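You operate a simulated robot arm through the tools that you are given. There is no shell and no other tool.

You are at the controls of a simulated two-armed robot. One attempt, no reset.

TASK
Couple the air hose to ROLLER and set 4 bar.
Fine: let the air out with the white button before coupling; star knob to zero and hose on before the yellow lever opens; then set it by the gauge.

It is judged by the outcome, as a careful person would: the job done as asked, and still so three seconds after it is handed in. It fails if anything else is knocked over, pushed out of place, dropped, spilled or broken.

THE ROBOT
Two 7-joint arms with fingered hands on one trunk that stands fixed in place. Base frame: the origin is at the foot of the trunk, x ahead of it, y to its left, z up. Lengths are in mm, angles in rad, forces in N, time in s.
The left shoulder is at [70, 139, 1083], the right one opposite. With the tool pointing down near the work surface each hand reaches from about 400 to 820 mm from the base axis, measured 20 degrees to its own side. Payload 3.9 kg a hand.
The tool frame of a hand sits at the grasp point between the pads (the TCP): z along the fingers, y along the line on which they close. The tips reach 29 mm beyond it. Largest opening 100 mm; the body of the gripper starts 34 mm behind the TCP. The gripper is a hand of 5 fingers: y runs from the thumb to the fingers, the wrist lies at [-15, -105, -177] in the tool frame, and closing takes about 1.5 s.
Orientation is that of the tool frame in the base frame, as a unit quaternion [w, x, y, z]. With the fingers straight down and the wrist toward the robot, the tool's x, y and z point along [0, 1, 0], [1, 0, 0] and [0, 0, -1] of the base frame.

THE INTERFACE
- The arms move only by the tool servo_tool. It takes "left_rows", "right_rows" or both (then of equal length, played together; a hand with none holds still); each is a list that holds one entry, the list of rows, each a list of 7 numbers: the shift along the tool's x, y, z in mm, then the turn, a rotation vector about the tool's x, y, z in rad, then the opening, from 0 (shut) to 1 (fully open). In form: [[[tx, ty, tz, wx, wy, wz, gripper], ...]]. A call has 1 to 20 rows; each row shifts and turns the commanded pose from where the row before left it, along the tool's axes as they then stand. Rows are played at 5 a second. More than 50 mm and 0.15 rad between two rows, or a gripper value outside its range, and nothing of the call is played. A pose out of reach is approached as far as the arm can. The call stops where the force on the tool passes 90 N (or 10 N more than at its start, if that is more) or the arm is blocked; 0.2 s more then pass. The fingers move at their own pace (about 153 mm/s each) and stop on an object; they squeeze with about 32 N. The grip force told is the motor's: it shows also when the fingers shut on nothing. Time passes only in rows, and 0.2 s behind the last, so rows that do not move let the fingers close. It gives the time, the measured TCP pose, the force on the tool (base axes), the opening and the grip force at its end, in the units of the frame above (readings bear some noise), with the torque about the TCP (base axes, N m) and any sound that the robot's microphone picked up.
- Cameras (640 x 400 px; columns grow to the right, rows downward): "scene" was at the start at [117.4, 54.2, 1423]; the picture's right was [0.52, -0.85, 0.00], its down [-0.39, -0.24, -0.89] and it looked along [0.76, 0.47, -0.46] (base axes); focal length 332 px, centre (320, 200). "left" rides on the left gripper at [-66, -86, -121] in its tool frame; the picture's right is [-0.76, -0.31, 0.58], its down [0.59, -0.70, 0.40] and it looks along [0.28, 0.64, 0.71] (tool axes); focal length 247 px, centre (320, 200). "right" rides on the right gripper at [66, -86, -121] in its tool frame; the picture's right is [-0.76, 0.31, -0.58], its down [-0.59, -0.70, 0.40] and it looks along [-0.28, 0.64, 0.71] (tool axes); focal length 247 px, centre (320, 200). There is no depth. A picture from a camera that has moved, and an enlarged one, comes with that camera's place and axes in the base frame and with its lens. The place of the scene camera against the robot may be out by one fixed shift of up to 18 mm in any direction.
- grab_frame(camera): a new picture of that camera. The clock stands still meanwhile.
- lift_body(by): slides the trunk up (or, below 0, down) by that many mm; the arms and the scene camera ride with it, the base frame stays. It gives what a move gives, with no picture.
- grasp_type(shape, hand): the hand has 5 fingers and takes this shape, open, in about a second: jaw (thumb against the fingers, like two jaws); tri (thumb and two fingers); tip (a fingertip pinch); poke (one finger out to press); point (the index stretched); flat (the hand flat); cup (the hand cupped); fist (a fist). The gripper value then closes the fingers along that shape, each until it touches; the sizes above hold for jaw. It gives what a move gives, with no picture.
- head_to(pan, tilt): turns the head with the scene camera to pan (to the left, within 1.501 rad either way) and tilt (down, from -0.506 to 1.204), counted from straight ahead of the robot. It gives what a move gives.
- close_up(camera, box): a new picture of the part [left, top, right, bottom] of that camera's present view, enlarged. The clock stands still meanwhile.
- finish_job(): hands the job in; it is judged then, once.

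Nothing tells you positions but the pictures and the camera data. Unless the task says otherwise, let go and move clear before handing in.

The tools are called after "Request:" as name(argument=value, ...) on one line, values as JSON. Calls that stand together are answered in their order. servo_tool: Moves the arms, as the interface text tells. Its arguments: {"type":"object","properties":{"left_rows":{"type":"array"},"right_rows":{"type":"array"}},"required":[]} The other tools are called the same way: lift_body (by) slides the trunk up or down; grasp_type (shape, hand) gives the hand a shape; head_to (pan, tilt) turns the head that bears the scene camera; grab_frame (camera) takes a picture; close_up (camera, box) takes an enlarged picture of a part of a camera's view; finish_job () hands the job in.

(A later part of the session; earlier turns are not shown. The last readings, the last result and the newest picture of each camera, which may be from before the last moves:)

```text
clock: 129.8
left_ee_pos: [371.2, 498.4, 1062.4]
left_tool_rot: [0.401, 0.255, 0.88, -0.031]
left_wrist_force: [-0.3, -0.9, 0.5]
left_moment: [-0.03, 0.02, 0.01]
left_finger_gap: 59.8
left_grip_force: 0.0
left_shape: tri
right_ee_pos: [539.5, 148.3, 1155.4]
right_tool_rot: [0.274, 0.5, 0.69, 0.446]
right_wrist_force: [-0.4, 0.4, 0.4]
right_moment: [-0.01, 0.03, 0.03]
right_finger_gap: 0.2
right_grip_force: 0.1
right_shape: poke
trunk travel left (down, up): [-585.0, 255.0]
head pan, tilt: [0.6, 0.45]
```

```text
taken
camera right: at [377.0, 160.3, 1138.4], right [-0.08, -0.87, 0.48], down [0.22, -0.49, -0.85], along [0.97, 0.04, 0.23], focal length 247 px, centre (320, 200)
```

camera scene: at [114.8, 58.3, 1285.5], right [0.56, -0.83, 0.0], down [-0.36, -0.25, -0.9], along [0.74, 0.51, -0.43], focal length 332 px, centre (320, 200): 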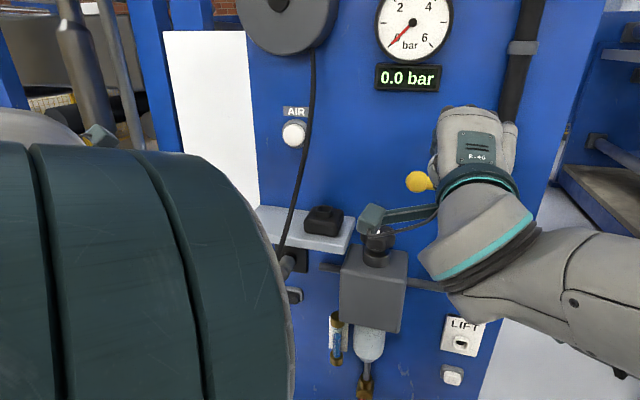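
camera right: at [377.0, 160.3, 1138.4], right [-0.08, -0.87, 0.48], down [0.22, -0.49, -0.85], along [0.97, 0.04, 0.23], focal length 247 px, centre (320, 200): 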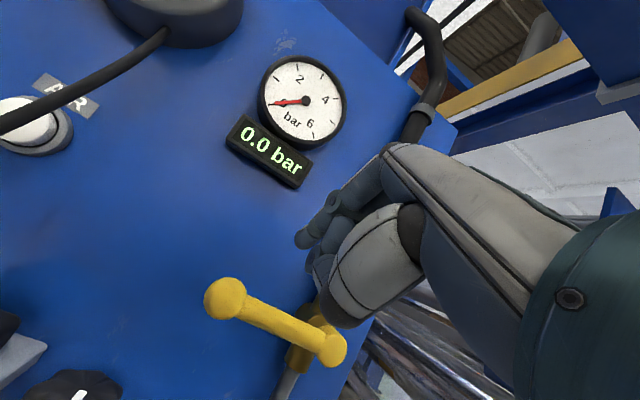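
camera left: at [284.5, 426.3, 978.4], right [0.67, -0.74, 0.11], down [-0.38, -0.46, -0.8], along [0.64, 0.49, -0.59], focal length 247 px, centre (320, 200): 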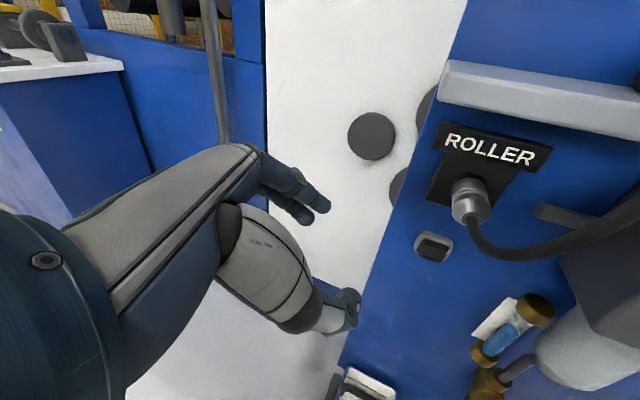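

The finger is pointed, with its tip at about [558, 167, 1144]. I'll bring it over the lever shaft just inboard of the ball, about 30 mm above it.

Request:
servo_tool(right_rows=[[[-2.6, 2.7, 26.4, 0, 0, 0, 0], [-2.6, 2.7, 26.4, 0, 0, 0, 0], [-2.6, 2.7, 26.4, 0, 0, 0, 0], [0, 0, 0, 0, 0, 0, 0]]])

Request:
grab_frame(camera="right")

Request:
close_up(camera="scene", box=[380, 90, 560, 260])

```text
clock: 130.8
left_ee_pos: [370.7, 497.0, 1063.5]
left_tool_rot: [0.4, 0.256, 0.879, -0.03]
left_wrist_force: [0.3, -0.1, -0.5]
left_moment: [-0.02, -0.04, 0.03]
left_finger_gap: 59.4
left_grip_force: 0.2
left_shape: tri
right_ee_pos: [610.0, 169.3, 1123.4]
right_tool_rot: [0.274, 0.5, 0.69, 0.446]
right_wrist_force: [-0.4, 0.2, -0.2]
right_moment: [-0.01, 0.01, 0.01]
right_finger_gap: 0.0
right_grip_force: 0.0
right_shape: poke
trunk travel left (down, up): [-585.0, 255.0]
head pan, tilt: [0.6, 0.45]
```

```text
taken
camera right: at [448.9, 180.9, 1107.3], right [-0.07, -0.87, 0.48], down [0.22, -0.49, -0.85], along [0.97, 0.04, 0.23], focal length 247 px, centre (320, 200)
```

right: 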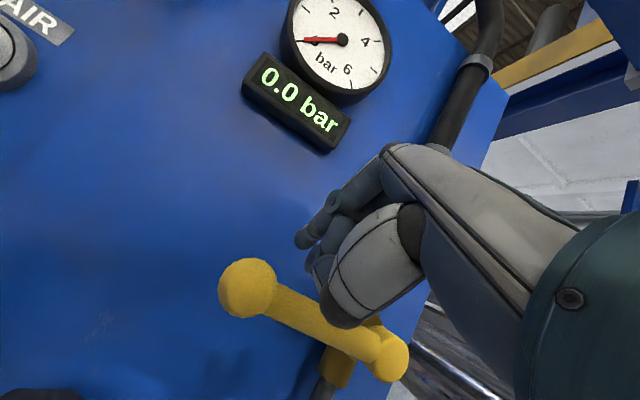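

```text
2.35 times, centred on (470, 175) of scene
camera zoom: at [114.4, 58.0, 1285.6], right [0.56, -0.83, 0.0], down [-0.36, -0.25, -0.9], along [0.74, 0.51, -0.43], focal length 781 px, centre (-33, 259)
```

zoom: 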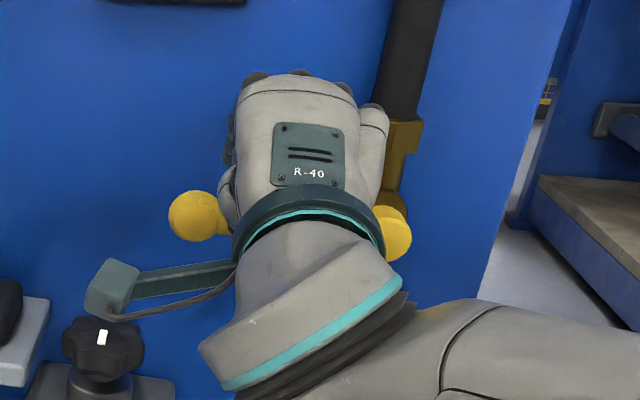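

The finger is over the lever shaft. I'll move down until it touches and see whether the lever starts to swing that way.

Request:
servo_tool(right_rows=[[[-0.7, -8.9, 4.5, 0, 0, 0, 0], [-0.7, -8.9, 4.5, 0, 0, 0, 0], [0, 0, 0, 0, 0, 0, 0]]])

Request:
servo_tool(right_rows=[[[-0.4, -4.45, 2.25, 0, 0, 0, 0], [-0.4, -4.45, 2.25, 0, 0, 0, 0], [0, 0, 0, 0, 0, 0, 0]]])

Request:
grab_frame(camera="right")

```text
clock: 131.6
left_ee_pos: [371.9, 497.8, 1062.1]
left_tool_rot: [0.4, 0.254, 0.88, -0.031]
left_wrist_force: [0.2, -0.5, 0.6]
left_moment: [-0.04, 0.02, 0.0]
left_finger_gap: 59.7
left_grip_force: 0.0
left_shape: tri
right_ee_pos: [611.3, 169.4, 1103.3]
right_tool_rot: [0.274, 0.501, 0.689, 0.445]
right_wrist_force: [0.0, 1.2, 0.1]
right_moment: [-0.02, -0.01, -0.03]
right_finger_gap: 0.0
right_grip_force: 0.1
right_shape: poke
trunk travel left (down, up): [-585.0, 255.0]
head pan, tilt: [0.6, 0.45]
```

```text
clock: 132.4
left_ee_pos: [371.4, 497.9, 1062.1]
left_tool_rot: [0.401, 0.255, 0.879, -0.031]
left_wrist_force: [0.6, 0.1, -0.6]
left_moment: [-0.02, -0.01, -0.01]
left_finger_gap: 59.7
left_grip_force: 0.0
left_shape: tri
right_ee_pos: [610.8, 169.5, 1093.6]
right_tool_rot: [0.273, 0.501, 0.69, 0.446]
right_wrist_force: [-0.3, 0.2, -0.7]
right_moment: [-0.01, -0.03, 0.01]
right_finger_gap: 0.0
right_grip_force: 0.0
right_shape: poke
trunk travel left (down, up): [-585.0, 255.0]
head pan, tilt: [0.6, 0.45]
```

```text
taken
camera right: at [448.9, 180.6, 1078.1], right [-0.07, -0.87, 0.48], down [0.22, -0.49, -0.85], along [0.97, 0.04, 0.23], focal length 247 px, centre (320, 200)
```

right: 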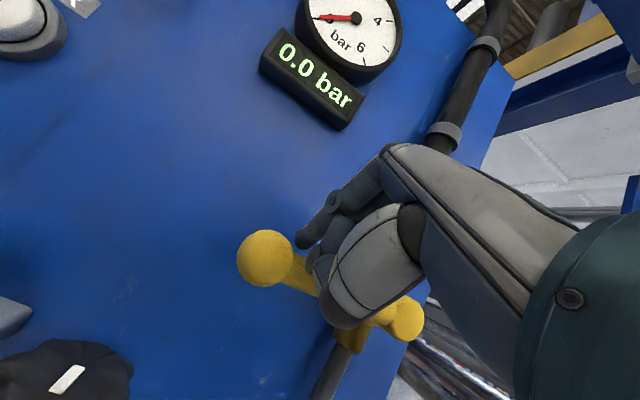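

No contact yet. I'll keep moving down in small steps.

Request:
servo_tool(right_rows=[[[-0.4, -4.45, 2.25, 0, 0, 0, 0], [-0.4, -4.45, 2.25, 0, 0, 0, 0], [0, 0, 0, 0, 0, 0, 0]]])

Request:
servo_tool(right_rows=[[[-0.4, -4.45, 2.25, 0, 0, 0, 0], [-0.4, -4.45, 2.25, 0, 0, 0, 0], [0, 0, 0, 0, 0, 0, 0]]])

Request:
grab_frame(camera="right")

```text
clock: 133.2
left_ee_pos: [372.6, 498.5, 1061.0]
left_tool_rot: [0.401, 0.255, 0.879, -0.031]
left_wrist_force: [0.2, 0.0, 0.5]
left_moment: [-0.01, -0.02, -0.01]
left_finger_gap: 59.9
left_grip_force: 0.1
left_shape: tri
right_ee_pos: [610.9, 168.9, 1084.3]
right_tool_rot: [0.274, 0.501, 0.69, 0.446]
right_wrist_force: [0.2, 0.7, -0.1]
right_moment: [0.01, 0.03, 0.0]
right_finger_gap: 0.0
right_grip_force: 0.0
right_shape: poke
trunk travel left (down, up): [-585.0, 255.0]
head pan, tilt: [0.6, 0.45]
```

```text
clock: 134.0
left_ee_pos: [371.1, 498.7, 1061.1]
left_tool_rot: [0.401, 0.256, 0.879, -0.031]
left_wrist_force: [0.3, 0.1, 0.1]
left_moment: [-0.01, 0.01, -0.02]
left_finger_gap: 59.6
left_grip_force: 0.0
left_shape: tri
right_ee_pos: [611.3, 168.9, 1074.2]
right_tool_rot: [0.273, 0.5, 0.69, 0.446]
right_wrist_force: [-0.7, -1.2, 0.4]
right_moment: [0.0, 0.01, -0.03]
right_finger_gap: 0.0
right_grip_force: 0.0
right_shape: poke
trunk travel left (down, up): [-585.0, 255.0]
head pan, tilt: [0.6, 0.45]
```

```text
taken
camera right: at [449.7, 180.5, 1058.1], right [-0.07, -0.87, 0.48], down [0.22, -0.49, -0.85], along [0.97, 0.04, 0.23], focal length 247 px, centre (320, 200)
```

right: 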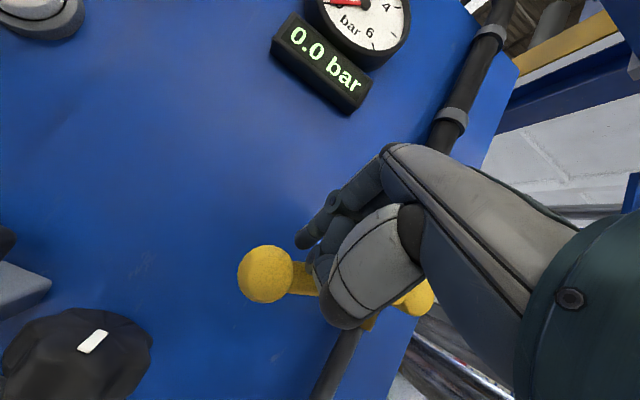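

The lever is swinging down freely with the finger, at almost no force. I'll keep following its arc.

Request:
servo_tool(right_rows=[[[-3.3, -8.1, 4.1, 0, 0, 0, 0], [-3.3, -8.1, 4.1, 0, 0, 0, 0], [-3.3, -8.1, 4.1, 0, 0, 0, 0], [0, 0, 0, 0, 0, 0, 0]]])

Request:
grab_frame(camera="right")

Request:
grab_frame(camera="scene")

```text
clock: 135.0
left_ee_pos: [370.2, 498.4, 1062.8]
left_tool_rot: [0.401, 0.255, 0.88, -0.03]
left_wrist_force: [-0.8, 0.0, -0.6]
left_moment: [-0.01, 0.0, 0.04]
left_finger_gap: 60.0
left_grip_force: 0.0
left_shape: tri
right_ee_pos: [613.7, 162.0, 1046.7]
right_tool_rot: [0.274, 0.501, 0.69, 0.445]
right_wrist_force: [0.2, 1.0, 1.1]
right_moment: [-0.01, -0.02, 0.02]
right_finger_gap: 0.0
right_grip_force: 0.2
right_shape: poke
trunk travel left (down, up): [-585.0, 255.0]
head pan, tilt: [0.6, 0.45]
```

```text
taken
camera right: at [452.5, 172.8, 1030.0], right [-0.07, -0.87, 0.48], down [0.22, -0.49, -0.85], along [0.97, 0.04, 0.23], focal length 247 px, centre (320, 200)
```

right: 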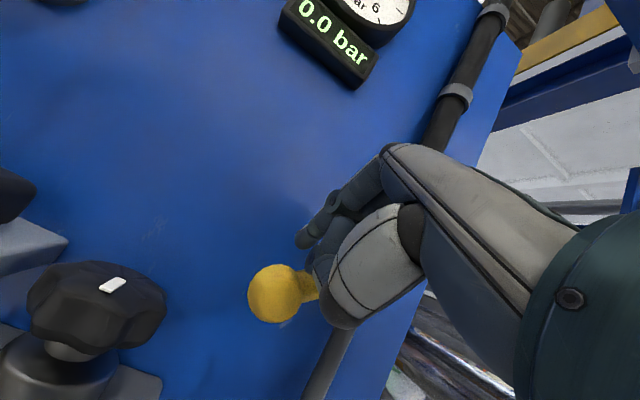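

```text
taken
camera scene: at [115.2, 58.3, 1285.5], right [0.56, -0.83, 0.0], down [-0.36, -0.25, -0.9], along [0.74, 0.51, -0.44], focal length 332 px, centre (320, 200)
```

scene: 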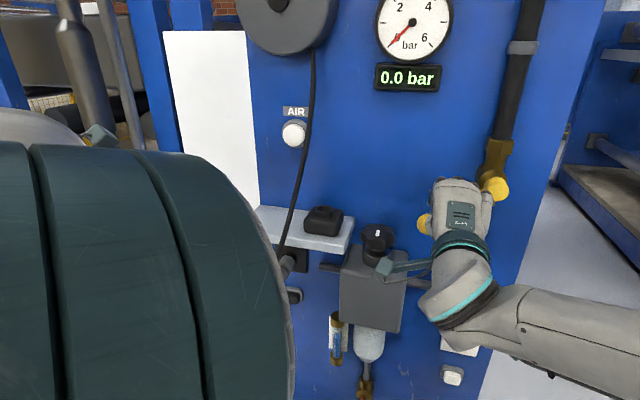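

The lever is about 30° down and following freely. I'll continue along the arc.

Request:
servo_tool(right_rows=[[[-6.8, -10.3, 5.1, 0, 0, 0, 0], [-6.8, -10.3, 5.1, 0, 0, 0, 0], [-9.5, -8.3, 4.1, 0, 0, 0, 0], [-9.5, -8.3, 4.1, 0, 0, 0, 0], [0, 0, 0, 0, 0, 0, 0]]])

Request:
grab_frame(camera="right")

Request:
grab_frame(camera="scene")

```text
clock: 136.2
left_ee_pos: [370.8, 498.5, 1063.2]
left_tool_rot: [0.402, 0.255, 0.879, -0.031]
left_wrist_force: [-0.3, -0.4, 0.8]
left_moment: [0.01, -0.01, -0.01]
left_finger_gap: 59.6
left_grip_force: 0.1
left_shape: tri
right_ee_pos: [621.4, 131.1, 1003.7]
right_tool_rot: [0.275, 0.501, 0.689, 0.445]
right_wrist_force: [-5.1, 0.4, 1.6]
right_moment: [-0.04, -0.14, -0.18]
right_finger_gap: 0.0
right_grip_force: 0.1
right_shape: poke
trunk travel left (down, up): [-585.0, 255.0]
head pan, tilt: [0.6, 0.45]
```

```text
taken
camera right: at [459.9, 143.8, 987.8], right [-0.07, -0.87, 0.48], down [0.22, -0.49, -0.85], along [0.97, 0.04, 0.23], focal length 247 px, centre (320, 200)
```

right: 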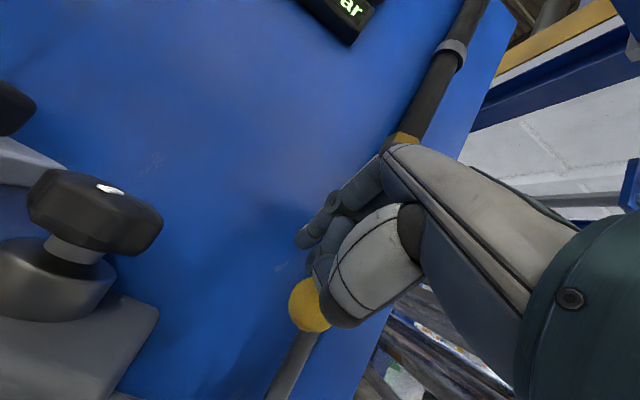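

```text
taken
camera scene: at [113.8, 58.1, 1285.6], right [0.56, -0.83, 0.0], down [-0.36, -0.25, -0.9], along [0.74, 0.51, -0.43], focal length 332 px, centre (320, 200)
```

scene: 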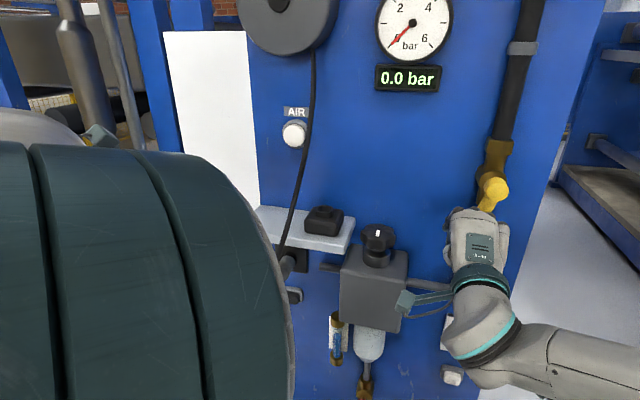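

The lever is about 60° down with light contact. I'll ease back a few millimetres from the panel and push it the rest of the way to vertical.

Request:
servo_tool(right_rows=[[[-11.6, -6.8, 1.05, 0, 0, 0, 0], [-11.6, -6.8, 1.05, 0, 0, 0, 0], [0, 0, 0, 0, 0, 0, 0]]])

Request:
grab_frame(camera="scene")

Request:
grab_frame(camera="right")

```text
clock: 137.0
left_ee_pos: [371.0, 498.6, 1061.8]
left_tool_rot: [0.401, 0.255, 0.879, -0.031]
left_wrist_force: [-0.5, 1.1, 0.5]
left_moment: [0.0, 0.02, 0.02]
left_finger_gap: 60.1
left_grip_force: 0.1
left_shape: tri
right_ee_pos: [627.1, 109.9, 988.2]
right_tool_rot: [0.274, 0.502, 0.689, 0.445]
right_wrist_force: [0.1, 1.0, 1.0]
right_moment: [-0.01, -0.01, 0.02]
right_finger_gap: 0.0
right_grip_force: 0.1
right_shape: poke
trunk travel left (down, up): [-585.0, 255.0]
head pan, tilt: [0.6, 0.45]
```

```text
taken
camera scene: at [115.2, 58.4, 1285.4], right [0.56, -0.83, 0.0], down [-0.36, -0.25, -0.9], along [0.74, 0.51, -0.44], focal length 332 px, centre (320, 200)
```

scene: 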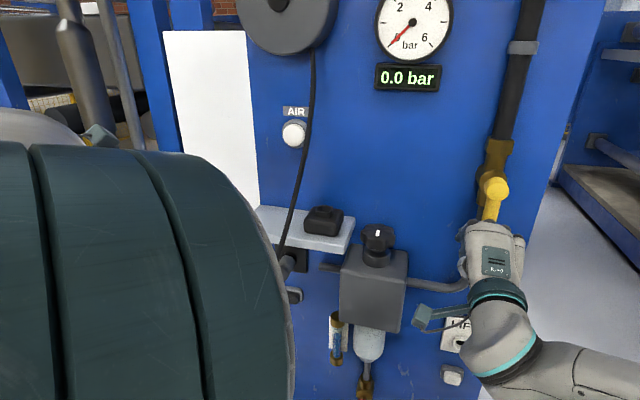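

```text
taken
camera right: at [466.1, 122.5, 971.8], right [-0.07, -0.87, 0.48], down [0.22, -0.49, -0.85], along [0.97, 0.04, 0.23], focal length 247 px, centre (320, 200)
```

right: 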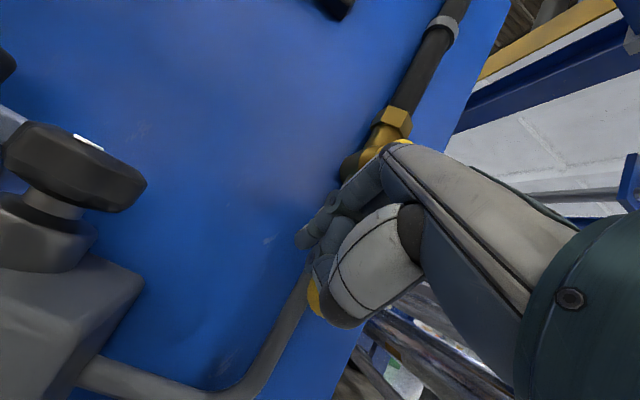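

The lever is nearly in line with the pipe. I'll push the last bit gently to its stop.

Request:
servo_tool(right_rows=[[[-7, -2.5, 1.2, 0, 0, 0, 0], [-7, -1.5, 0.7, 0, 0, 0, 0], [0, 0, 0, 0, 0, 0, 0]]])

Request:
servo_tool(right_rows=[[[-5, -1, 0.5, 0, 0, 0, 0], [-5, -0.5, 0.3, 0, 0, 0, 0], [0, 0, 0, 0, 0, 0, 0]]])

Request:
close_up(camera="scene", box=[400, 120, 560, 260])

Request:
grab_frame(camera="right")

```text
clock: 137.8
left_ee_pos: [368.7, 503.0, 1061.0]
left_tool_rot: [0.403, 0.254, 0.879, -0.033]
left_wrist_force: [0.1, 0.8, -1.0]
left_moment: [0.01, 0.03, 0.06]
left_finger_gap: 59.8
left_grip_force: 0.0
left_shape: tri
right_ee_pos: [627.0, 105.0, 985.8]
right_tool_rot: [0.274, 0.497, 0.693, 0.445]
right_wrist_force: [-15.2, 27.4, 3.1]
right_moment: [-0.08, -0.14, 0.45]
right_finger_gap: 0.0
right_grip_force: 0.1
right_shape: poke
trunk travel left (down, up): [-585.0, 255.0]
head pan, tilt: [0.6, 0.45]
```

```text
clock: 138.6
left_ee_pos: [366.6, 506.2, 1061.0]
left_tool_rot: [0.404, 0.254, 0.878, -0.034]
left_wrist_force: [0.0, -0.2, -0.7]
left_moment: [0.03, -0.03, -0.02]
left_finger_gap: 59.7
left_grip_force: 0.1
left_shape: tri
right_ee_pos: [625.2, 102.7, 982.7]
right_tool_rot: [0.273, 0.493, 0.696, 0.445]
right_wrist_force: [-23.6, 42.1, 1.8]
right_moment: [-0.3, -0.18, 0.76]
right_finger_gap: 0.2
right_grip_force: 0.1
right_shape: poke
trunk travel left (down, up): [-585.0, 255.0]
head pan, tilt: [0.6, 0.45]
```

```text
2.86 times, centred on (480, 190) of scene
camera zoom: at [110.1, 67.0, 1285.6], right [0.57, -0.82, 0.01], down [-0.35, -0.25, -0.9], along [0.74, 0.51, -0.44], focal length 948 px, centre (-137, 229)
```

zoom: 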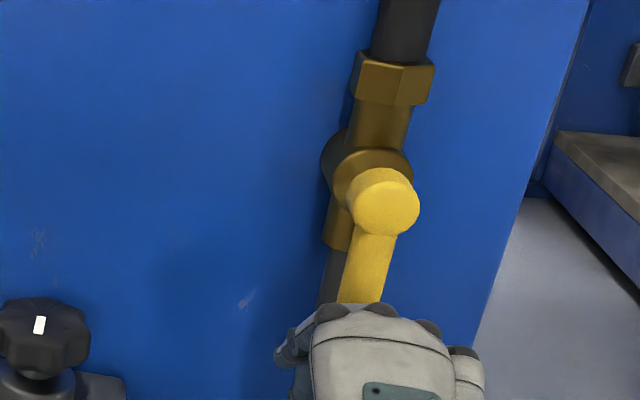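

```text
taken
camera right: at [464.4, 110.5, 965.5], right [-0.06, -0.87, 0.49], down [0.23, -0.49, -0.84], along [0.97, 0.06, 0.23], focal length 247 px, centre (320, 200)
```

right: 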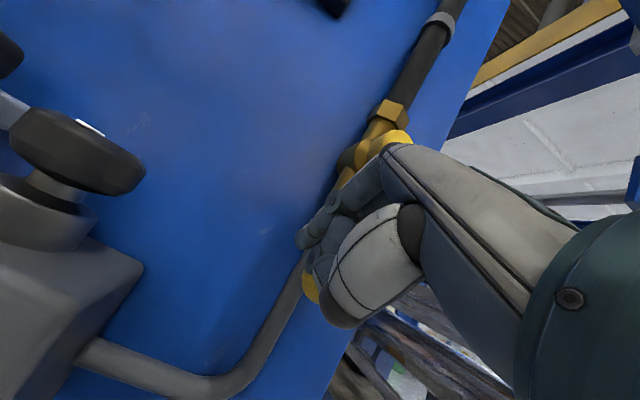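

The lever is at its stop, in line with the pipe, so the valve is open. I'll ease off and withdraw the right hand.

Request:
servo_tool(right_rows=[[[12, 1, -0.5, 0, 0, 0, 0], [8, 1, -0.5, 0, 0, 0, 0], [0, -13.6, -26.7, 0, 0, 0, 0], [0, -13.6, -26.7, 0, 0, 0, 0], [0, -13.6, -26.7, 0, 0, 0, 0], [0, 0, 0, 0, 0, 0, 0]]])

Request:
grab_frame(camera="scene")

Request:
close_up(camera="scene", box=[360, 0, 470, 100])

```text
clock: 140.0
left_ee_pos: [370.8, 498.2, 1063.0]
left_tool_rot: [0.401, 0.254, 0.879, -0.031]
left_wrist_force: [0.2, 0.2, -0.2]
left_moment: [-0.01, 0.01, -0.01]
left_finger_gap: 59.8
left_grip_force: 0.0
left_shape: tri
right_ee_pos: [546.5, 74.7, 980.7]
right_tool_rot: [0.274, 0.502, 0.69, 0.444]
right_wrist_force: [0.8, 0.3, 0.1]
right_moment: [0.02, -0.02, 0.03]
right_finger_gap: 0.0
right_grip_force: 0.1
right_shape: poke
trunk travel left (down, up): [-585.0, 255.0]
head pan, tilt: [0.6, 0.45]
```

```text
taken
camera scene: at [115.9, 58.7, 1285.3], right [0.56, -0.83, 0.0], down [-0.36, -0.25, -0.9], along [0.74, 0.51, -0.44], focal length 332 px, centre (320, 200)
```

scene: 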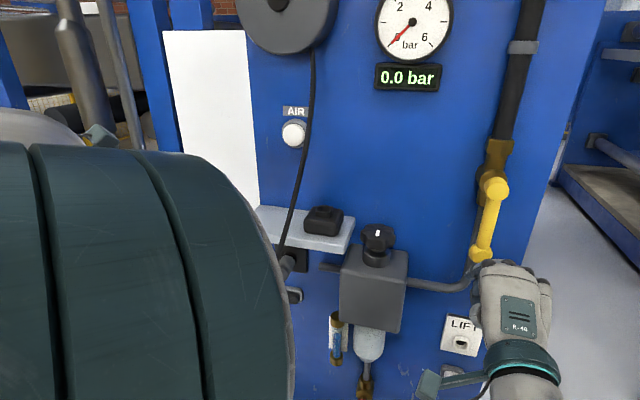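

```text
4.00 times, centred on (415, 50) of scene
camera zoom: at [115.9, 58.7, 1285.3], right [0.56, -0.83, 0.0], down [-0.36, -0.25, -0.9], along [0.74, 0.51, -0.44], focal length 1328 px, centre (-60, 800)
```

zoom: 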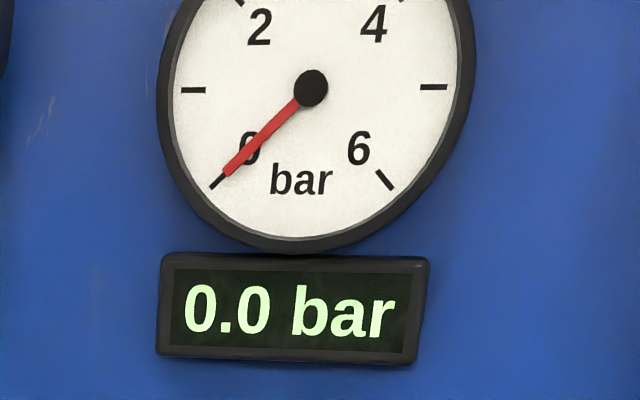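

The lever is open and the gauge still reads 0.0 bar, with the knob at zero and the hose on. Now I'll set the pressure with the knob: I'll park the right hand out of the way, raise the trunk slightly and bring the left hand back to fingers-down in front.

Request:
servo_tool(right_rows=[[[-25.6, 17, -25.8, 0, 0, 0, 0], [-25.6, 17, -25.8, 0, 0, 0, 0], [-25.6, 17, -25.8, 0, 0, 0, 0], [-25.6, 17, -25.8, 0, 0, 0, 0], [0, 0, 0, 0, 0, 0, 0]]])

Request:
lift_body(by=40)

Request:
servo_tool(left_rows=[[[0, 0, 0, 0, 0.131, 0, 0.78], [0, 0, 0, 0, 0.131, 0, 0.78], [0, 0, 0, 0, 0.131, 0, 0.78], [0, 0, 0, 0, 0.131, 0, 0.78], [0, 0, 0, 0, 0.131, 0, 0.78], [0, 0, 0, 0, 0.131, 0, 0.78], [0, 0, 0, 0.148, 0, 0, 0.78], [0, 0, 0, 0, 0, 0, 0.78]]])

Request:
grab_frame(camera="scene")

```text
clock: 141.2
left_ee_pos: [370.0, 497.9, 1061.7]
left_tool_rot: [0.401, 0.255, 0.879, -0.031]
left_wrist_force: [0.1, -0.7, -0.7]
left_moment: [0.01, 0.02, 0.0]
left_finger_gap: 59.8
left_grip_force: 0.0
left_shape: tri
right_ee_pos: [523.2, -49.6, 1083.3]
right_tool_rot: [0.274, 0.501, 0.69, 0.445]
right_wrist_force: [0.4, 0.6, -0.3]
right_moment: [0.01, -0.01, 0.0]
right_finger_gap: 0.1
right_grip_force: 0.0
right_shape: poke
trunk travel left (down, up): [-585.0, 255.0]
head pan, tilt: [0.6, 0.45]
```

```text
clock: 142.1
left_ee_pos: [371.9, 499.2, 1102.6]
left_tool_rot: [0.401, 0.256, 0.879, -0.031]
left_wrist_force: [-0.3, 0.7, -0.2]
left_moment: [0.03, -0.03, 0.0]
left_finger_gap: 59.8
left_grip_force: 0.1
left_shape: tri
right_ee_pos: [524.0, -48.5, 1122.4]
right_tool_rot: [0.274, 0.502, 0.69, 0.445]
right_wrist_force: [0.3, -0.3, -0.8]
right_moment: [0.01, 0.02, -0.01]
right_finger_gap: 0.0
right_grip_force: 0.1
right_shape: poke
trunk travel left (down, up): [-625.0, 215.0]
head pan, tilt: [0.6, 0.45]
```

```text
clock: 143.8
left_ee_pos: [378.7, 524.4, 1102.5]
left_tool_rot: [0.015, 0.249, 0.968, 0.0]
left_wrist_force: [0.3, 0.1, 0.6]
left_moment: [0.02, -0.04, -0.01]
left_finger_gap: 77.7
left_grip_force: 0.0
left_shape: tri
left hand out of reach, approached as far as the arm can: row 2, 3, 4, 6
right_ee_pos: [522.2, -49.0, 1124.8]
right_tool_rot: [0.275, 0.502, 0.689, 0.446]
right_wrist_force: [-0.9, 0.2, -0.5]
right_moment: [-0.04, 0.04, 0.01]
right_finger_gap: 0.1
right_grip_force: 0.0
right_shape: poke
trunk travel left (down, up): [-625.0, 215.0]
head pan, tilt: [0.6, 0.45]
```

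```text
taken
camera scene: at [114.1, 57.7, 1325.6], right [0.56, -0.83, 0.0], down [-0.36, -0.25, -0.9], along [0.74, 0.51, -0.43], focal length 332 px, centre (320, 200)
```

scene: 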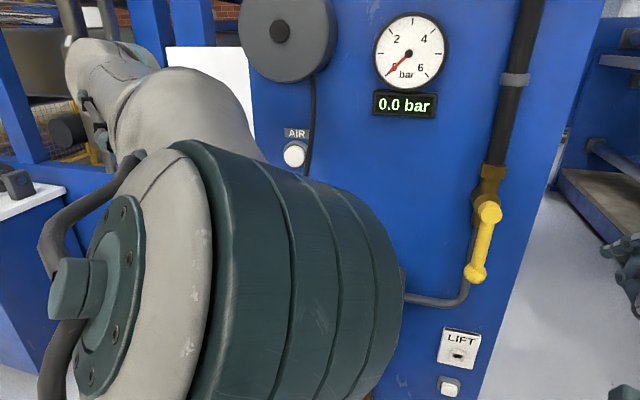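

The left hand is fingers-down, but the elbow has swung up in front of the camera. I'll yaw it clockwise toward the earlier knob orientation while moving to the right.

Request:
servo_tool(left_rows=[[[0, 0, 0, 0, 0, 0.148, 0.78], [0, 0, 0, 0, 0, 0.148, 0.78], [0, 0, 0, 0, 0, 0.148, 0.78], [0, 0, 0, 0, 0, 0.148, 0.78], [0, 0, 0, 0, 0, 0.148, 0.78], [-35, 15, 0, 0, 0, 0.148, 0.78], [-35, 15, 0, 0, 0, 0.148, 0.78], [-30, 10, 5, 0, 0, 0.148, 0.78], [-25, 0, 5, 0, 0, 0.148, 0.78], [-20, 0, 5, 0, 0, 0.148, 0.78], [0, 0, 0, 0, 0, 0, 0.78]]])

Request:
grab_frame(camera="scene")

Request:
grab_frame(camera="left")

```text
clock: 146.2
left_ee_pos: [430.4, 390.9, 1085.3]
left_tool_rot: [0.012, 0.837, 0.547, 0.007]
left_wrist_force: [0.6, 0.0, -0.7]
left_moment: [0.0, -0.02, 0.01]
left_finger_gap: 77.7
left_grip_force: 0.0
left_shape: tri
right_ee_pos: [523.8, -49.4, 1122.9]
right_tool_rot: [0.274, 0.5, 0.69, 0.445]
right_wrist_force: [-0.4, 0.6, 0.0]
right_moment: [0.01, 0.01, 0.0]
right_finger_gap: 0.0
right_grip_force: 0.0
right_shape: poke
trunk travel left (down, up): [-625.0, 215.0]
head pan, tilt: [0.6, 0.45]
```

```text
taken
camera scene: at [115.5, 58.3, 1325.4], right [0.56, -0.83, 0.0], down [-0.36, -0.25, -0.9], along [0.74, 0.51, -0.44], focal length 332 px, centre (320, 200)
```

scene: 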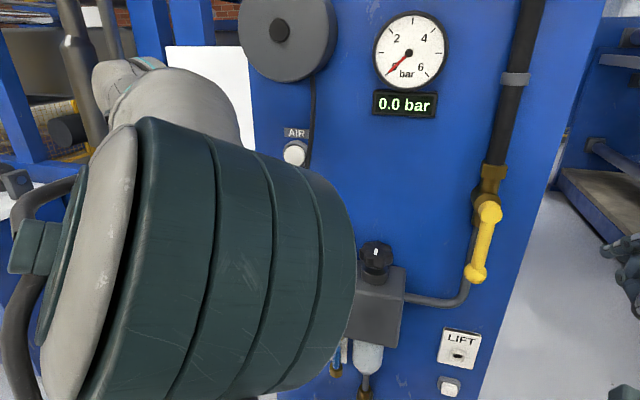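

```text
taken
camera left: at [323.5, 366.7, 1204.1], right [-0.57, -0.58, -0.59], down [-0.4, 0.82, -0.42], along [0.72, -0.01, -0.69], focal length 247 px, centre (320, 200)
```

left: 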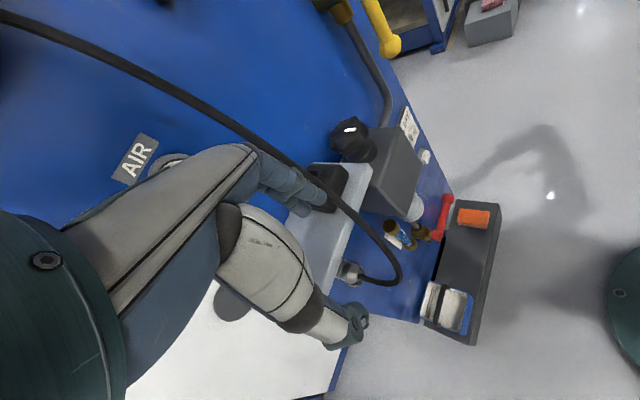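

The left hand is back in the knob orientation, and the hose runs behind it close to the panel. I'll retrace the earlier approach in front of the regulator, staying well out from the hose.

Request:
servo_tool(left_rows=[[[-21, 13.7, 3, 0, 0, 0, 0.78], [-21, 13.7, 3, 0, 0, 0, 0.78], [0, 0, 0, 0, 0.122, 0, 0.78], [0, 0, 0, 0, 0.122, 0, 0.78], [0, 0, 0, 0, 0.122, 0, 0.78], [0, 0, 0, 0, 0.122, 0, 0.78], [0, 0, 0, 0, 0.122, 0, 0.78], [-24, 28, -15, 0, 0, 0, 0.78], [-24, 28, -15, 0, 0, 0, 0.78], [-24, 28, -15, 0, 0, 0, 0.78], [-24, 28, -15, 0, 0, 0, 0.78], [0, 0, 0, 0, 0, 0, 0.78]]])

Request:
grab_frame(camera="scene")

Request:
grab_frame(camera="left")

```text
clock: 148.8
left_ee_pos: [582.5, 297.5, 1077.0]
left_tool_rot: [-0.145, 0.796, 0.531, 0.253]
left_wrist_force: [-0.4, 0.3, 0.3]
left_moment: [-0.02, -0.01, 0.0]
left_finger_gap: 77.6
left_grip_force: 0.1
left_shape: tri
left hand out of reach, approached as far as the arm can: row 3, 4, 5, 6, 7, 8, 9, 10, 11
right_ee_pos: [524.1, -48.9, 1124.7]
right_tool_rot: [0.273, 0.5, 0.691, 0.446]
right_wrist_force: [0.2, 1.4, -0.8]
right_moment: [-0.01, 0.0, -0.02]
right_finger_gap: 0.3
right_grip_force: 0.0
right_shape: poke
trunk travel left (down, up): [-625.0, 215.0]
head pan, tilt: [0.6, 0.45]
```

```text
taken
camera scene: at [115.0, 58.8, 1325.5], right [0.57, -0.82, 0.0], down [-0.36, -0.25, -0.9], along [0.74, 0.51, -0.44], focal length 332 px, centre (320, 200)
```

scene: 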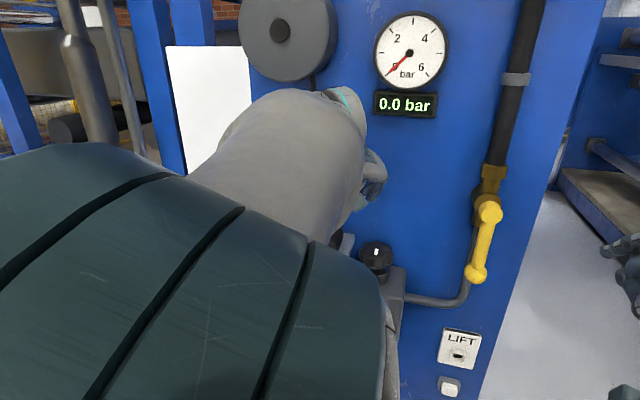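

```text
taken
camera left: at [456.0, 219.2, 1137.6], right [-0.37, -0.17, -0.91], down [-0.36, 0.93, -0.03], along [0.85, 0.32, -0.41], focal length 247 px, centre (320, 200)
```

left: 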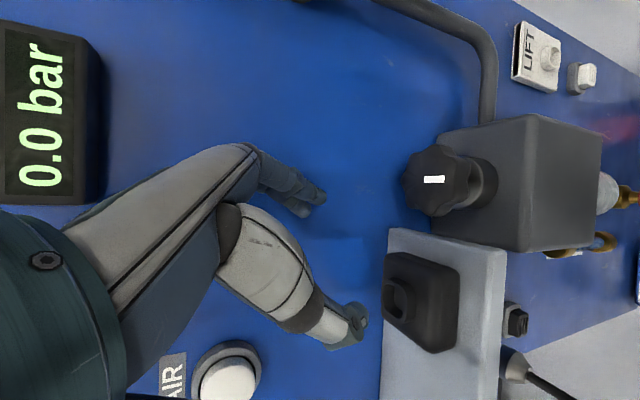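

The arm's elbow is in a different configuration, and the hand has ended up above and left of the knob at [582, 297, 1077], with no contact. Since the lever is out of the way now, I can come down on the knob from above; I'll shift right over it first.

Request:
servo_tool(left_rows=[[[-19.3, 9.4, 0.7, 0, 0, 0, 0.78], [-19.3, 9.4, 0.7, 0, 0, 0, 0.78], [-19.3, 9.4, 0.7, 0, 0, 0, 0.78], [-19.3, 9.4, 0.7, 0, 0, 0, 0.78], [0, 0, 0, 0, 0, 0, 0.78]]])

Request:
grab_frame(camera="left")

Request:
grab_frame(camera="right")

Request:
grab_frame(camera="scene")

```text
clock: 150.1
left_ee_pos: [604.8, 227.5, 1032.8]
left_tool_rot: [-0.144, 0.796, 0.532, 0.252]
left_wrist_force: [0.6, -0.6, 0.1]
left_moment: [0.01, -0.02, 0.0]
left_finger_gap: 77.7
left_grip_force: 0.1
left_shape: tri
left hand out of reach, approached as far as the arm can: row 1, 3
right_ee_pos: [524.4, -49.2, 1123.4]
right_tool_rot: [0.274, 0.5, 0.69, 0.446]
right_wrist_force: [-0.2, 0.2, -0.8]
right_moment: [0.0, -0.03, 0.03]
right_finger_gap: 0.0
right_grip_force: 0.2
right_shape: poke
trunk travel left (down, up): [-625.0, 215.0]
head pan, tilt: [0.6, 0.45]
```

```text
taken
camera left: at [477.5, 149.5, 1092.8], right [-0.37, -0.18, -0.91], down [-0.37, 0.93, -0.03], along [0.85, 0.32, -0.41], focal length 247 px, centre (320, 200)
```

left: 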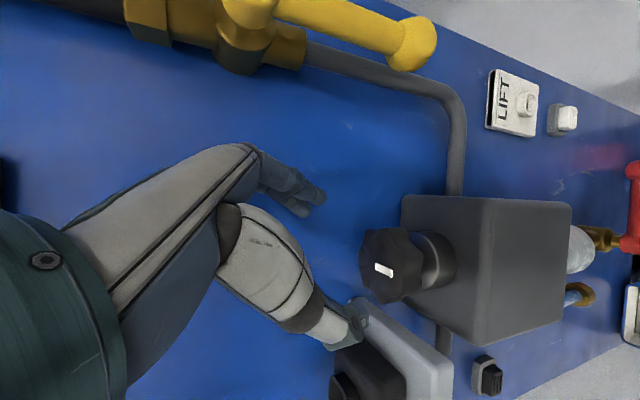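

```text
taken
camera right: at [362.2, -37.2, 1107.1], right [-0.07, -0.87, 0.48], down [0.22, -0.49, -0.85], along [0.97, 0.04, 0.23], focal length 247 px, centre (320, 200)
```

right: 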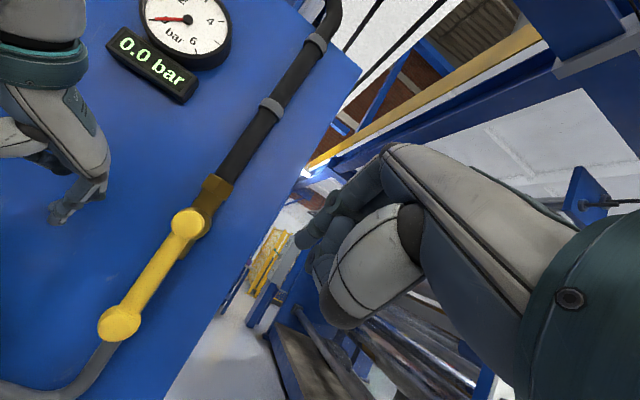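

```text
taken
camera scene: at [115.2, 58.4, 1325.5], right [0.56, -0.83, 0.0], down [-0.36, -0.25, -0.9], along [0.74, 0.51, -0.44], focal length 332 px, centre (320, 200)
```

scene: 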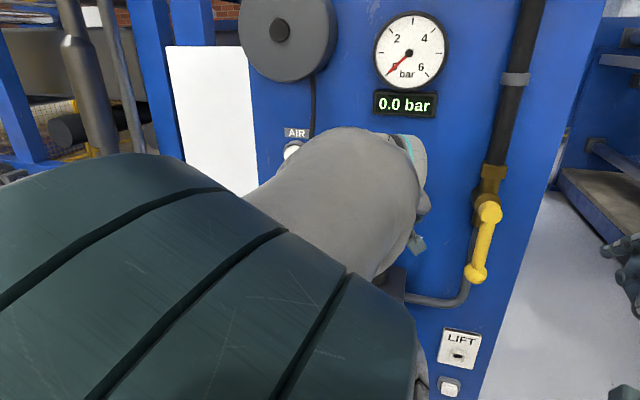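

The hand is above the knob with plenty of clearance. To leave room for a clockwise stroke, I'll turn it counter-clockwise about 18°, then line up over the knob.

Request:
servo_tool(left_rows=[[[0, 0, 0, 0.0594, 0.004, -0.0886, 0.76], [0, 0, 0, 0.0594, 0.004, -0.0886, 0.76], [0, 0, 0, 0.0594, 0.004, -0.0886, 0.76], [0, 0, 0, 0, 0, 0, 0.76]]])

Request:
grab_frame(camera="left")

```text
clock: 151.1
left_ee_pos: [603.0, 298.1, 1025.5]
left_tool_rot: [-0.163, 0.71, 0.646, 0.231]
left_wrist_force: [-55.3, -44.5, 6.8]
left_moment: [0.67, -1.36, -3.04]
left_finger_gap: 65.8
left_grip_force: 0.1
left_shape: tri
left hand out of reach, approached as far as the arm can: row 1, 2, 3
right_ee_pos: [512.1, -58.4, 1129.6]
right_tool_rot: [0.275, 0.5, 0.686, 0.451]
right_wrist_force: [0.6, 0.3, -0.1]
right_moment: [0.02, 0.03, 0.02]
right_finger_gap: 0.1
right_grip_force: 0.1
right_shape: poke
trunk travel left (down, up): [-625.0, 215.0]
head pan, tilt: [0.6, 0.45]
```

```text
taken
camera left: at [501.9, 188.7, 1086.0], right [-0.28, -0.3, -0.91], down [-0.62, 0.79, -0.06], along [0.74, 0.54, -0.4], focal length 247 px, centre (320, 200)
```

left: 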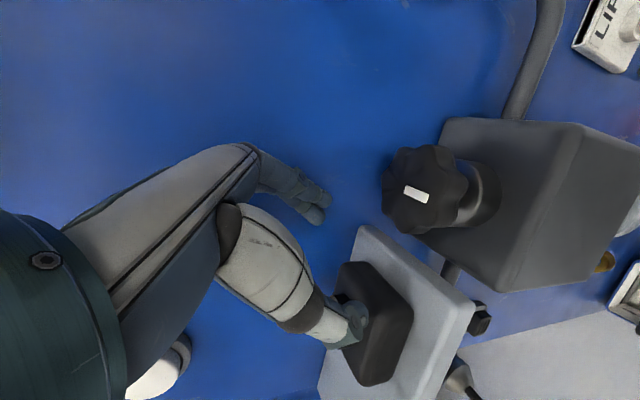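

That move hit a reach limit and pushed the hand against the panel with about 70 N. I'll back straight off from the panel right away.

Request:
servo_tool(left_rows=[[[-3.4, -8.9, -2.9, 0, 0, 0, 0.76], [-3.4, -8.9, -2.9, 0, 0, 0, 0.76], [0, 0, 0, 0, 0, 0, 0.76]]])

Request:
grab_frame(camera="left")

Request:
grab_frame(camera="scene")

```text
clock: 151.8
left_ee_pos: [591.1, 322.3, 1014.9]
left_tool_rot: [-0.18, 0.698, 0.654, 0.23]
left_wrist_force: [-21.8, -22.9, 26.2]
left_moment: [0.51, 0.25, -0.48]
left_finger_gap: 69.3
left_grip_force: 0.0
left_shape: tri
left hand out of reach, approached as far as the arm can: row 1, 2
right_ee_pos: [516.3, -56.0, 1126.9]
right_tool_rot: [0.275, 0.5, 0.687, 0.449]
right_wrist_force: [0.0, 0.0, -0.2]
right_moment: [-0.03, 0.03, 0.0]
right_finger_gap: 0.0
right_grip_force: 0.1
right_shape: poke
trunk travel left (down, up): [-625.0, 215.0]
head pan, tilt: [0.6, 0.45]
```

```text
taken
camera left: at [493.7, 208.0, 1073.2], right [-0.29, -0.28, -0.91], down [-0.64, 0.77, -0.04], along [0.71, 0.58, -0.4], focal length 247 px, centre (320, 200)
```

left: 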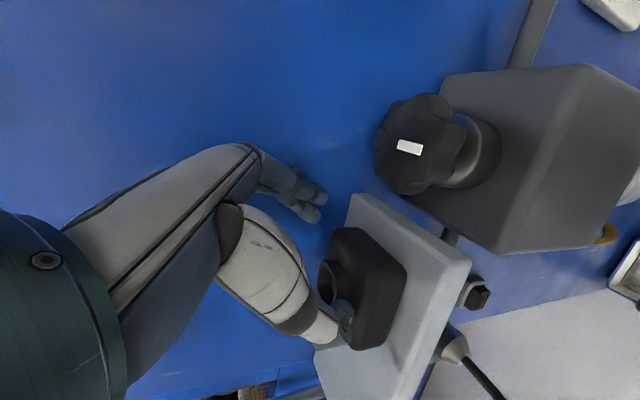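

```text
taken
camera scene: at [106.5, 50.3, 1327.0], right [0.56, -0.83, 0.0], down [-0.35, -0.24, -0.9], along [0.75, 0.51, -0.43], focal length 332 px, centre (320, 200)
```

scene: 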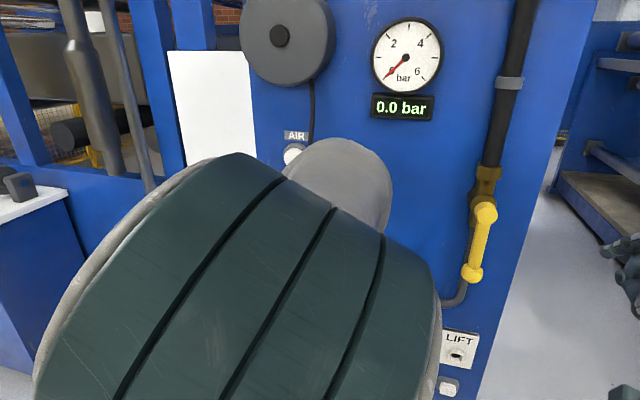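

The thumb is now resting on the empty dock. Raising the trunk lifts the hand straight up without relying on the arm solution, so I'll do that.

Request:
lift_body(by=80)

Request:
grab_frame(camera="left")

Request:
grab_frame(camera="scene")

```text
clock: 153.0
left_ee_pos: [592.5, 324.2, 1090.5]
left_tool_rot: [-0.177, 0.702, 0.652, 0.226]
left_wrist_force: [-26.7, -7.2, -6.3]
left_moment: [0.19, -0.07, -0.57]
left_finger_gap: 64.6
left_grip_force: 0.1
left_shape: tri
right_ee_pos: [519.9, -50.2, 1206.6]
right_tool_rot: [0.276, 0.5, 0.688, 0.448]
right_wrist_force: [0.6, 0.1, 0.1]
right_moment: [0.0, -0.05, -0.01]
right_finger_gap: 0.2
right_grip_force: 0.0
right_shape: poke
trunk travel left (down, up): [-705.0, 135.0]
head pan, tilt: [0.6, 0.45]
```

```text
taken
camera left: at [495.2, 210.4, 1151.3], right [-0.29, -0.29, -0.91], down [-0.64, 0.77, -0.04], along [0.71, 0.57, -0.41], focal length 247 px, centre (320, 200)
```

left: 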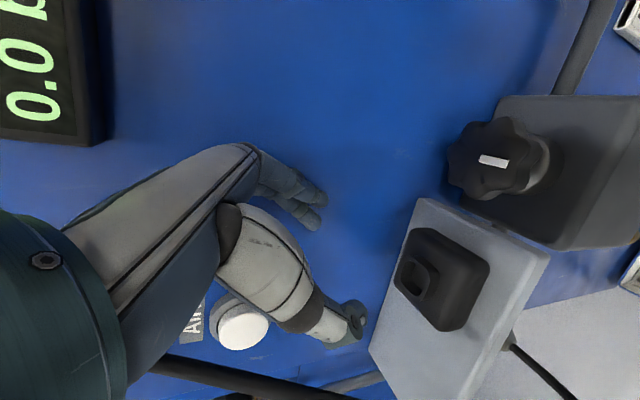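

```text
taken
camera scene: at [109.7, 56.8, 1406.1], right [0.57, -0.82, 0.0], down [-0.36, -0.24, -0.9], along [0.74, 0.51, -0.43], focal length 332 px, centre (320, 200)
```

scene: 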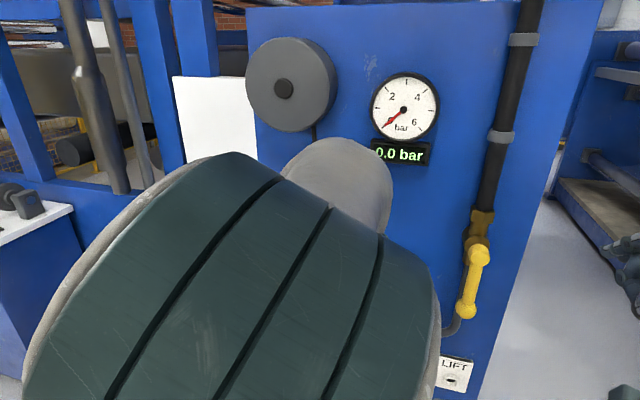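

The thumb is clear and the dock hasn't moved. There is still light finger contact with the panel, so I'll relax the orientation (untilt) while drawing back.

Request:
servo_tool(left_rows=[[[0, -10, 0, 0, -0.12, 0, 0.6], [0, -15, 0, 0, -0.12, 0, 0.6], [0, 0, 0, 0, 0, 0, 0.6]]])

Request:
grab_frame(camera="left")

```text
clock: 153.8
left_ee_pos: [575.1, 322.7, 1090.0]
left_tool_rot: [-0.109, 0.726, 0.662, 0.149]
left_wrist_force: [0.9, -0.2, 0.4]
left_moment: [0.04, -0.01, -0.04]
left_finger_gap: 60.0
left_grip_force: 0.0
left_shape: tri
right_ee_pos: [524.8, -49.9, 1202.8]
right_tool_rot: [0.274, 0.502, 0.689, 0.445]
right_wrist_force: [0.0, -0.2, 0.7]
right_moment: [0.04, 0.01, 0.04]
right_finger_gap: 0.1
right_grip_force: 0.1
right_shape: poke
trunk travel left (down, up): [-705.0, 135.0]
head pan, tilt: [0.6, 0.45]
```

```text
taken
camera left: at [476.7, 226.2, 1175.1], right [-0.32, -0.47, -0.82], down [-0.62, 0.76, -0.19], along [0.71, 0.45, -0.54], focal length 247 px, centre (320, 200)
```

left: 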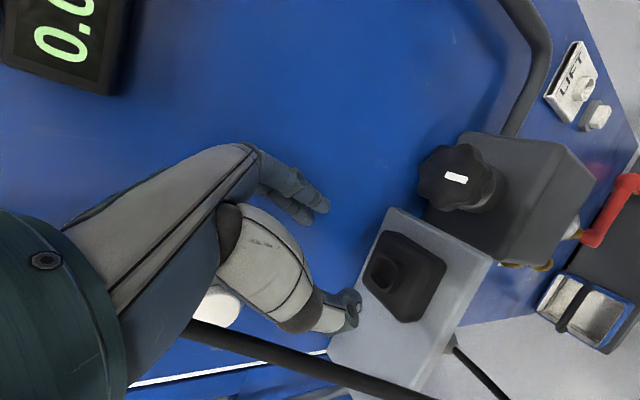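

The hand is free and reachable again. I'll keep drawing it back from the panel while levelling it.

Request:
servo_tool(left_rows=[[[-9.8, -22.5, -4.7, 0, -0.09, 0, 0.6], [-9.8, -22.5, -4.7, 0, -0.09, 0, 0.6], [-9.8, -22.5, -4.7, 0, -0.09, 0, 0.6], [-9.8, -22.5, -4.7, 0, -0.09, 0, 0.6], [0, 0, 0, 0, 0, 0, 0.6]]])

Request:
grab_frame(camera="scene")

Request:
grab_frame(camera="left")

```text
clock: 155.0
left_ee_pos: [500.0, 308.1, 1091.3]
left_tool_rot: [0.02, 0.74, 0.672, 0.011]
left_wrist_force: [-0.1, 0.3, -0.2]
left_moment: [-0.02, -0.02, 0.05]
left_finger_gap: 60.2
left_grip_force: 0.0
left_shape: tri
left hand out of reach, approached as far as the arm can: row 3, 4
right_ee_pos: [525.1, -49.0, 1203.9]
right_tool_rot: [0.274, 0.501, 0.69, 0.445]
right_wrist_force: [-0.1, 0.8, 0.7]
right_moment: [-0.02, 0.02, 0.02]
right_finger_gap: 0.0
right_grip_force: 0.1
right_shape: poke
trunk travel left (down, up): [-705.0, 135.0]
head pan, tilt: [0.6, 0.45]
```

```text
taken
camera scene: at [115.7, 57.8, 1405.4], right [0.56, -0.83, 0.0], down [-0.36, -0.25, -0.9], along [0.74, 0.51, -0.44], focal length 332 px, centre (320, 200)
```

scene: 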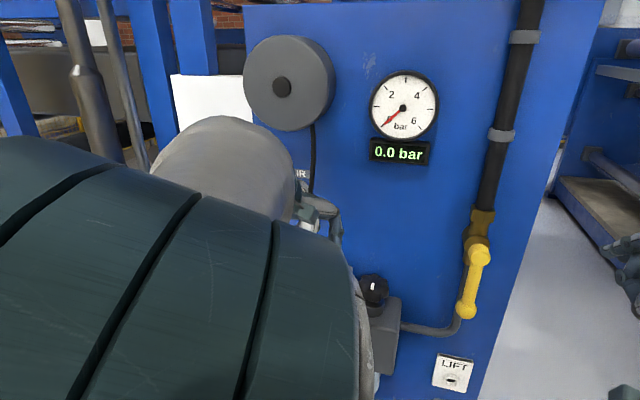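

```text
taken
camera left: at [404.1, 252.5, 1209.3], right [-0.35, -0.73, -0.58], down [-0.63, 0.65, -0.43], along [0.7, 0.21, -0.69], focal length 247 px, centre (320, 200)
```

left: 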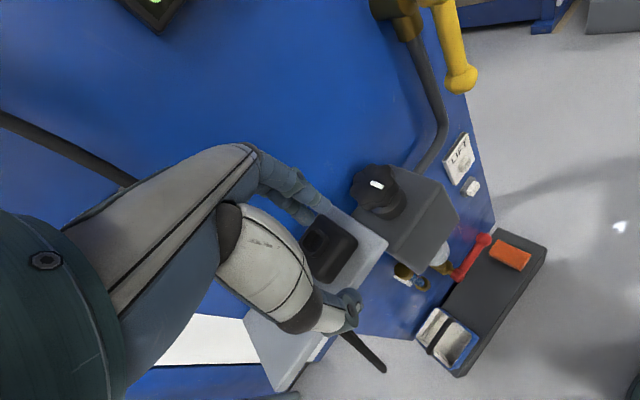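

The hand is free in front of the shelf. To reset the elbow, I'll send the left hand back to its original high starting pose.

Request:
servo_tool(left_rows=[[[0, -5, -30, 0, 0, 0, 0.6], [0, -5, -30, 0, 0, 0, 0.6], [0, -5, -30, 0, 0, -0.147, 0.6], [0, -5, -30, 0, 0, -0.147, 0.6], [0, 0, -30, 0, 0, -0.147, 0.6], [25, 0, -10, 0, 0, -0.147, 0.6], [30, 0, 0, 0, 0, 0, 0.6], [30, 0, 0, 0, 0, 0, 0.6], [30, 0, 0, 0, 0, 0, 0.6], [30, 0, 0, 0, 0, 0, 0.6], [0, 0, 0, 0, 0, 0, 0.6]]])

Request:
grab_frame(camera="scene")

```text
clock: 157.4
left_ee_pos: [443.1, 470.7, 1251.4]
left_tool_rot: [0.016, 0.515, 0.857, 0.012]
left_wrist_force: [-0.4, 0.5, -0.7]
left_moment: [0.0, 0.02, 0.06]
left_finger_gap: 60.1
left_grip_force: 0.1
left_shape: tri
left hand out of reach, approached as far as the arm can: row 1, 2, 3, 4, 5, 6
right_ee_pos: [523.9, -50.2, 1203.5]
right_tool_rot: [0.273, 0.502, 0.69, 0.445]
right_wrist_force: [0.9, 0.0, -0.4]
right_moment: [0.03, 0.0, 0.02]
right_finger_gap: 0.1
right_grip_force: 0.0
right_shape: poke
trunk travel left (down, up): [-705.0, 135.0]
head pan, tilt: [0.6, 0.45]
```

```text
taken
camera scene: at [115.5, 57.3, 1405.5], right [0.56, -0.83, 0.0], down [-0.36, -0.25, -0.9], along [0.74, 0.51, -0.43], focal length 332 px, centre (320, 200)
```

scene: 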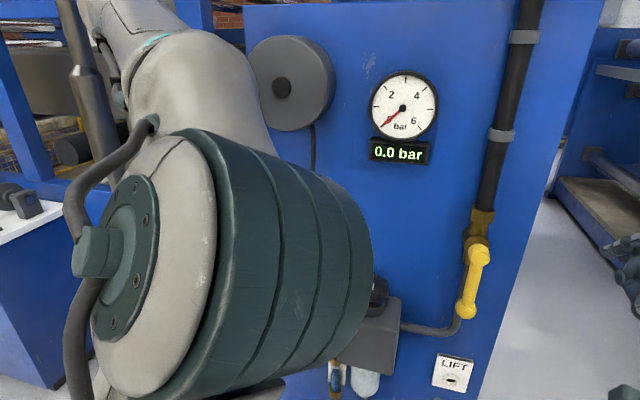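

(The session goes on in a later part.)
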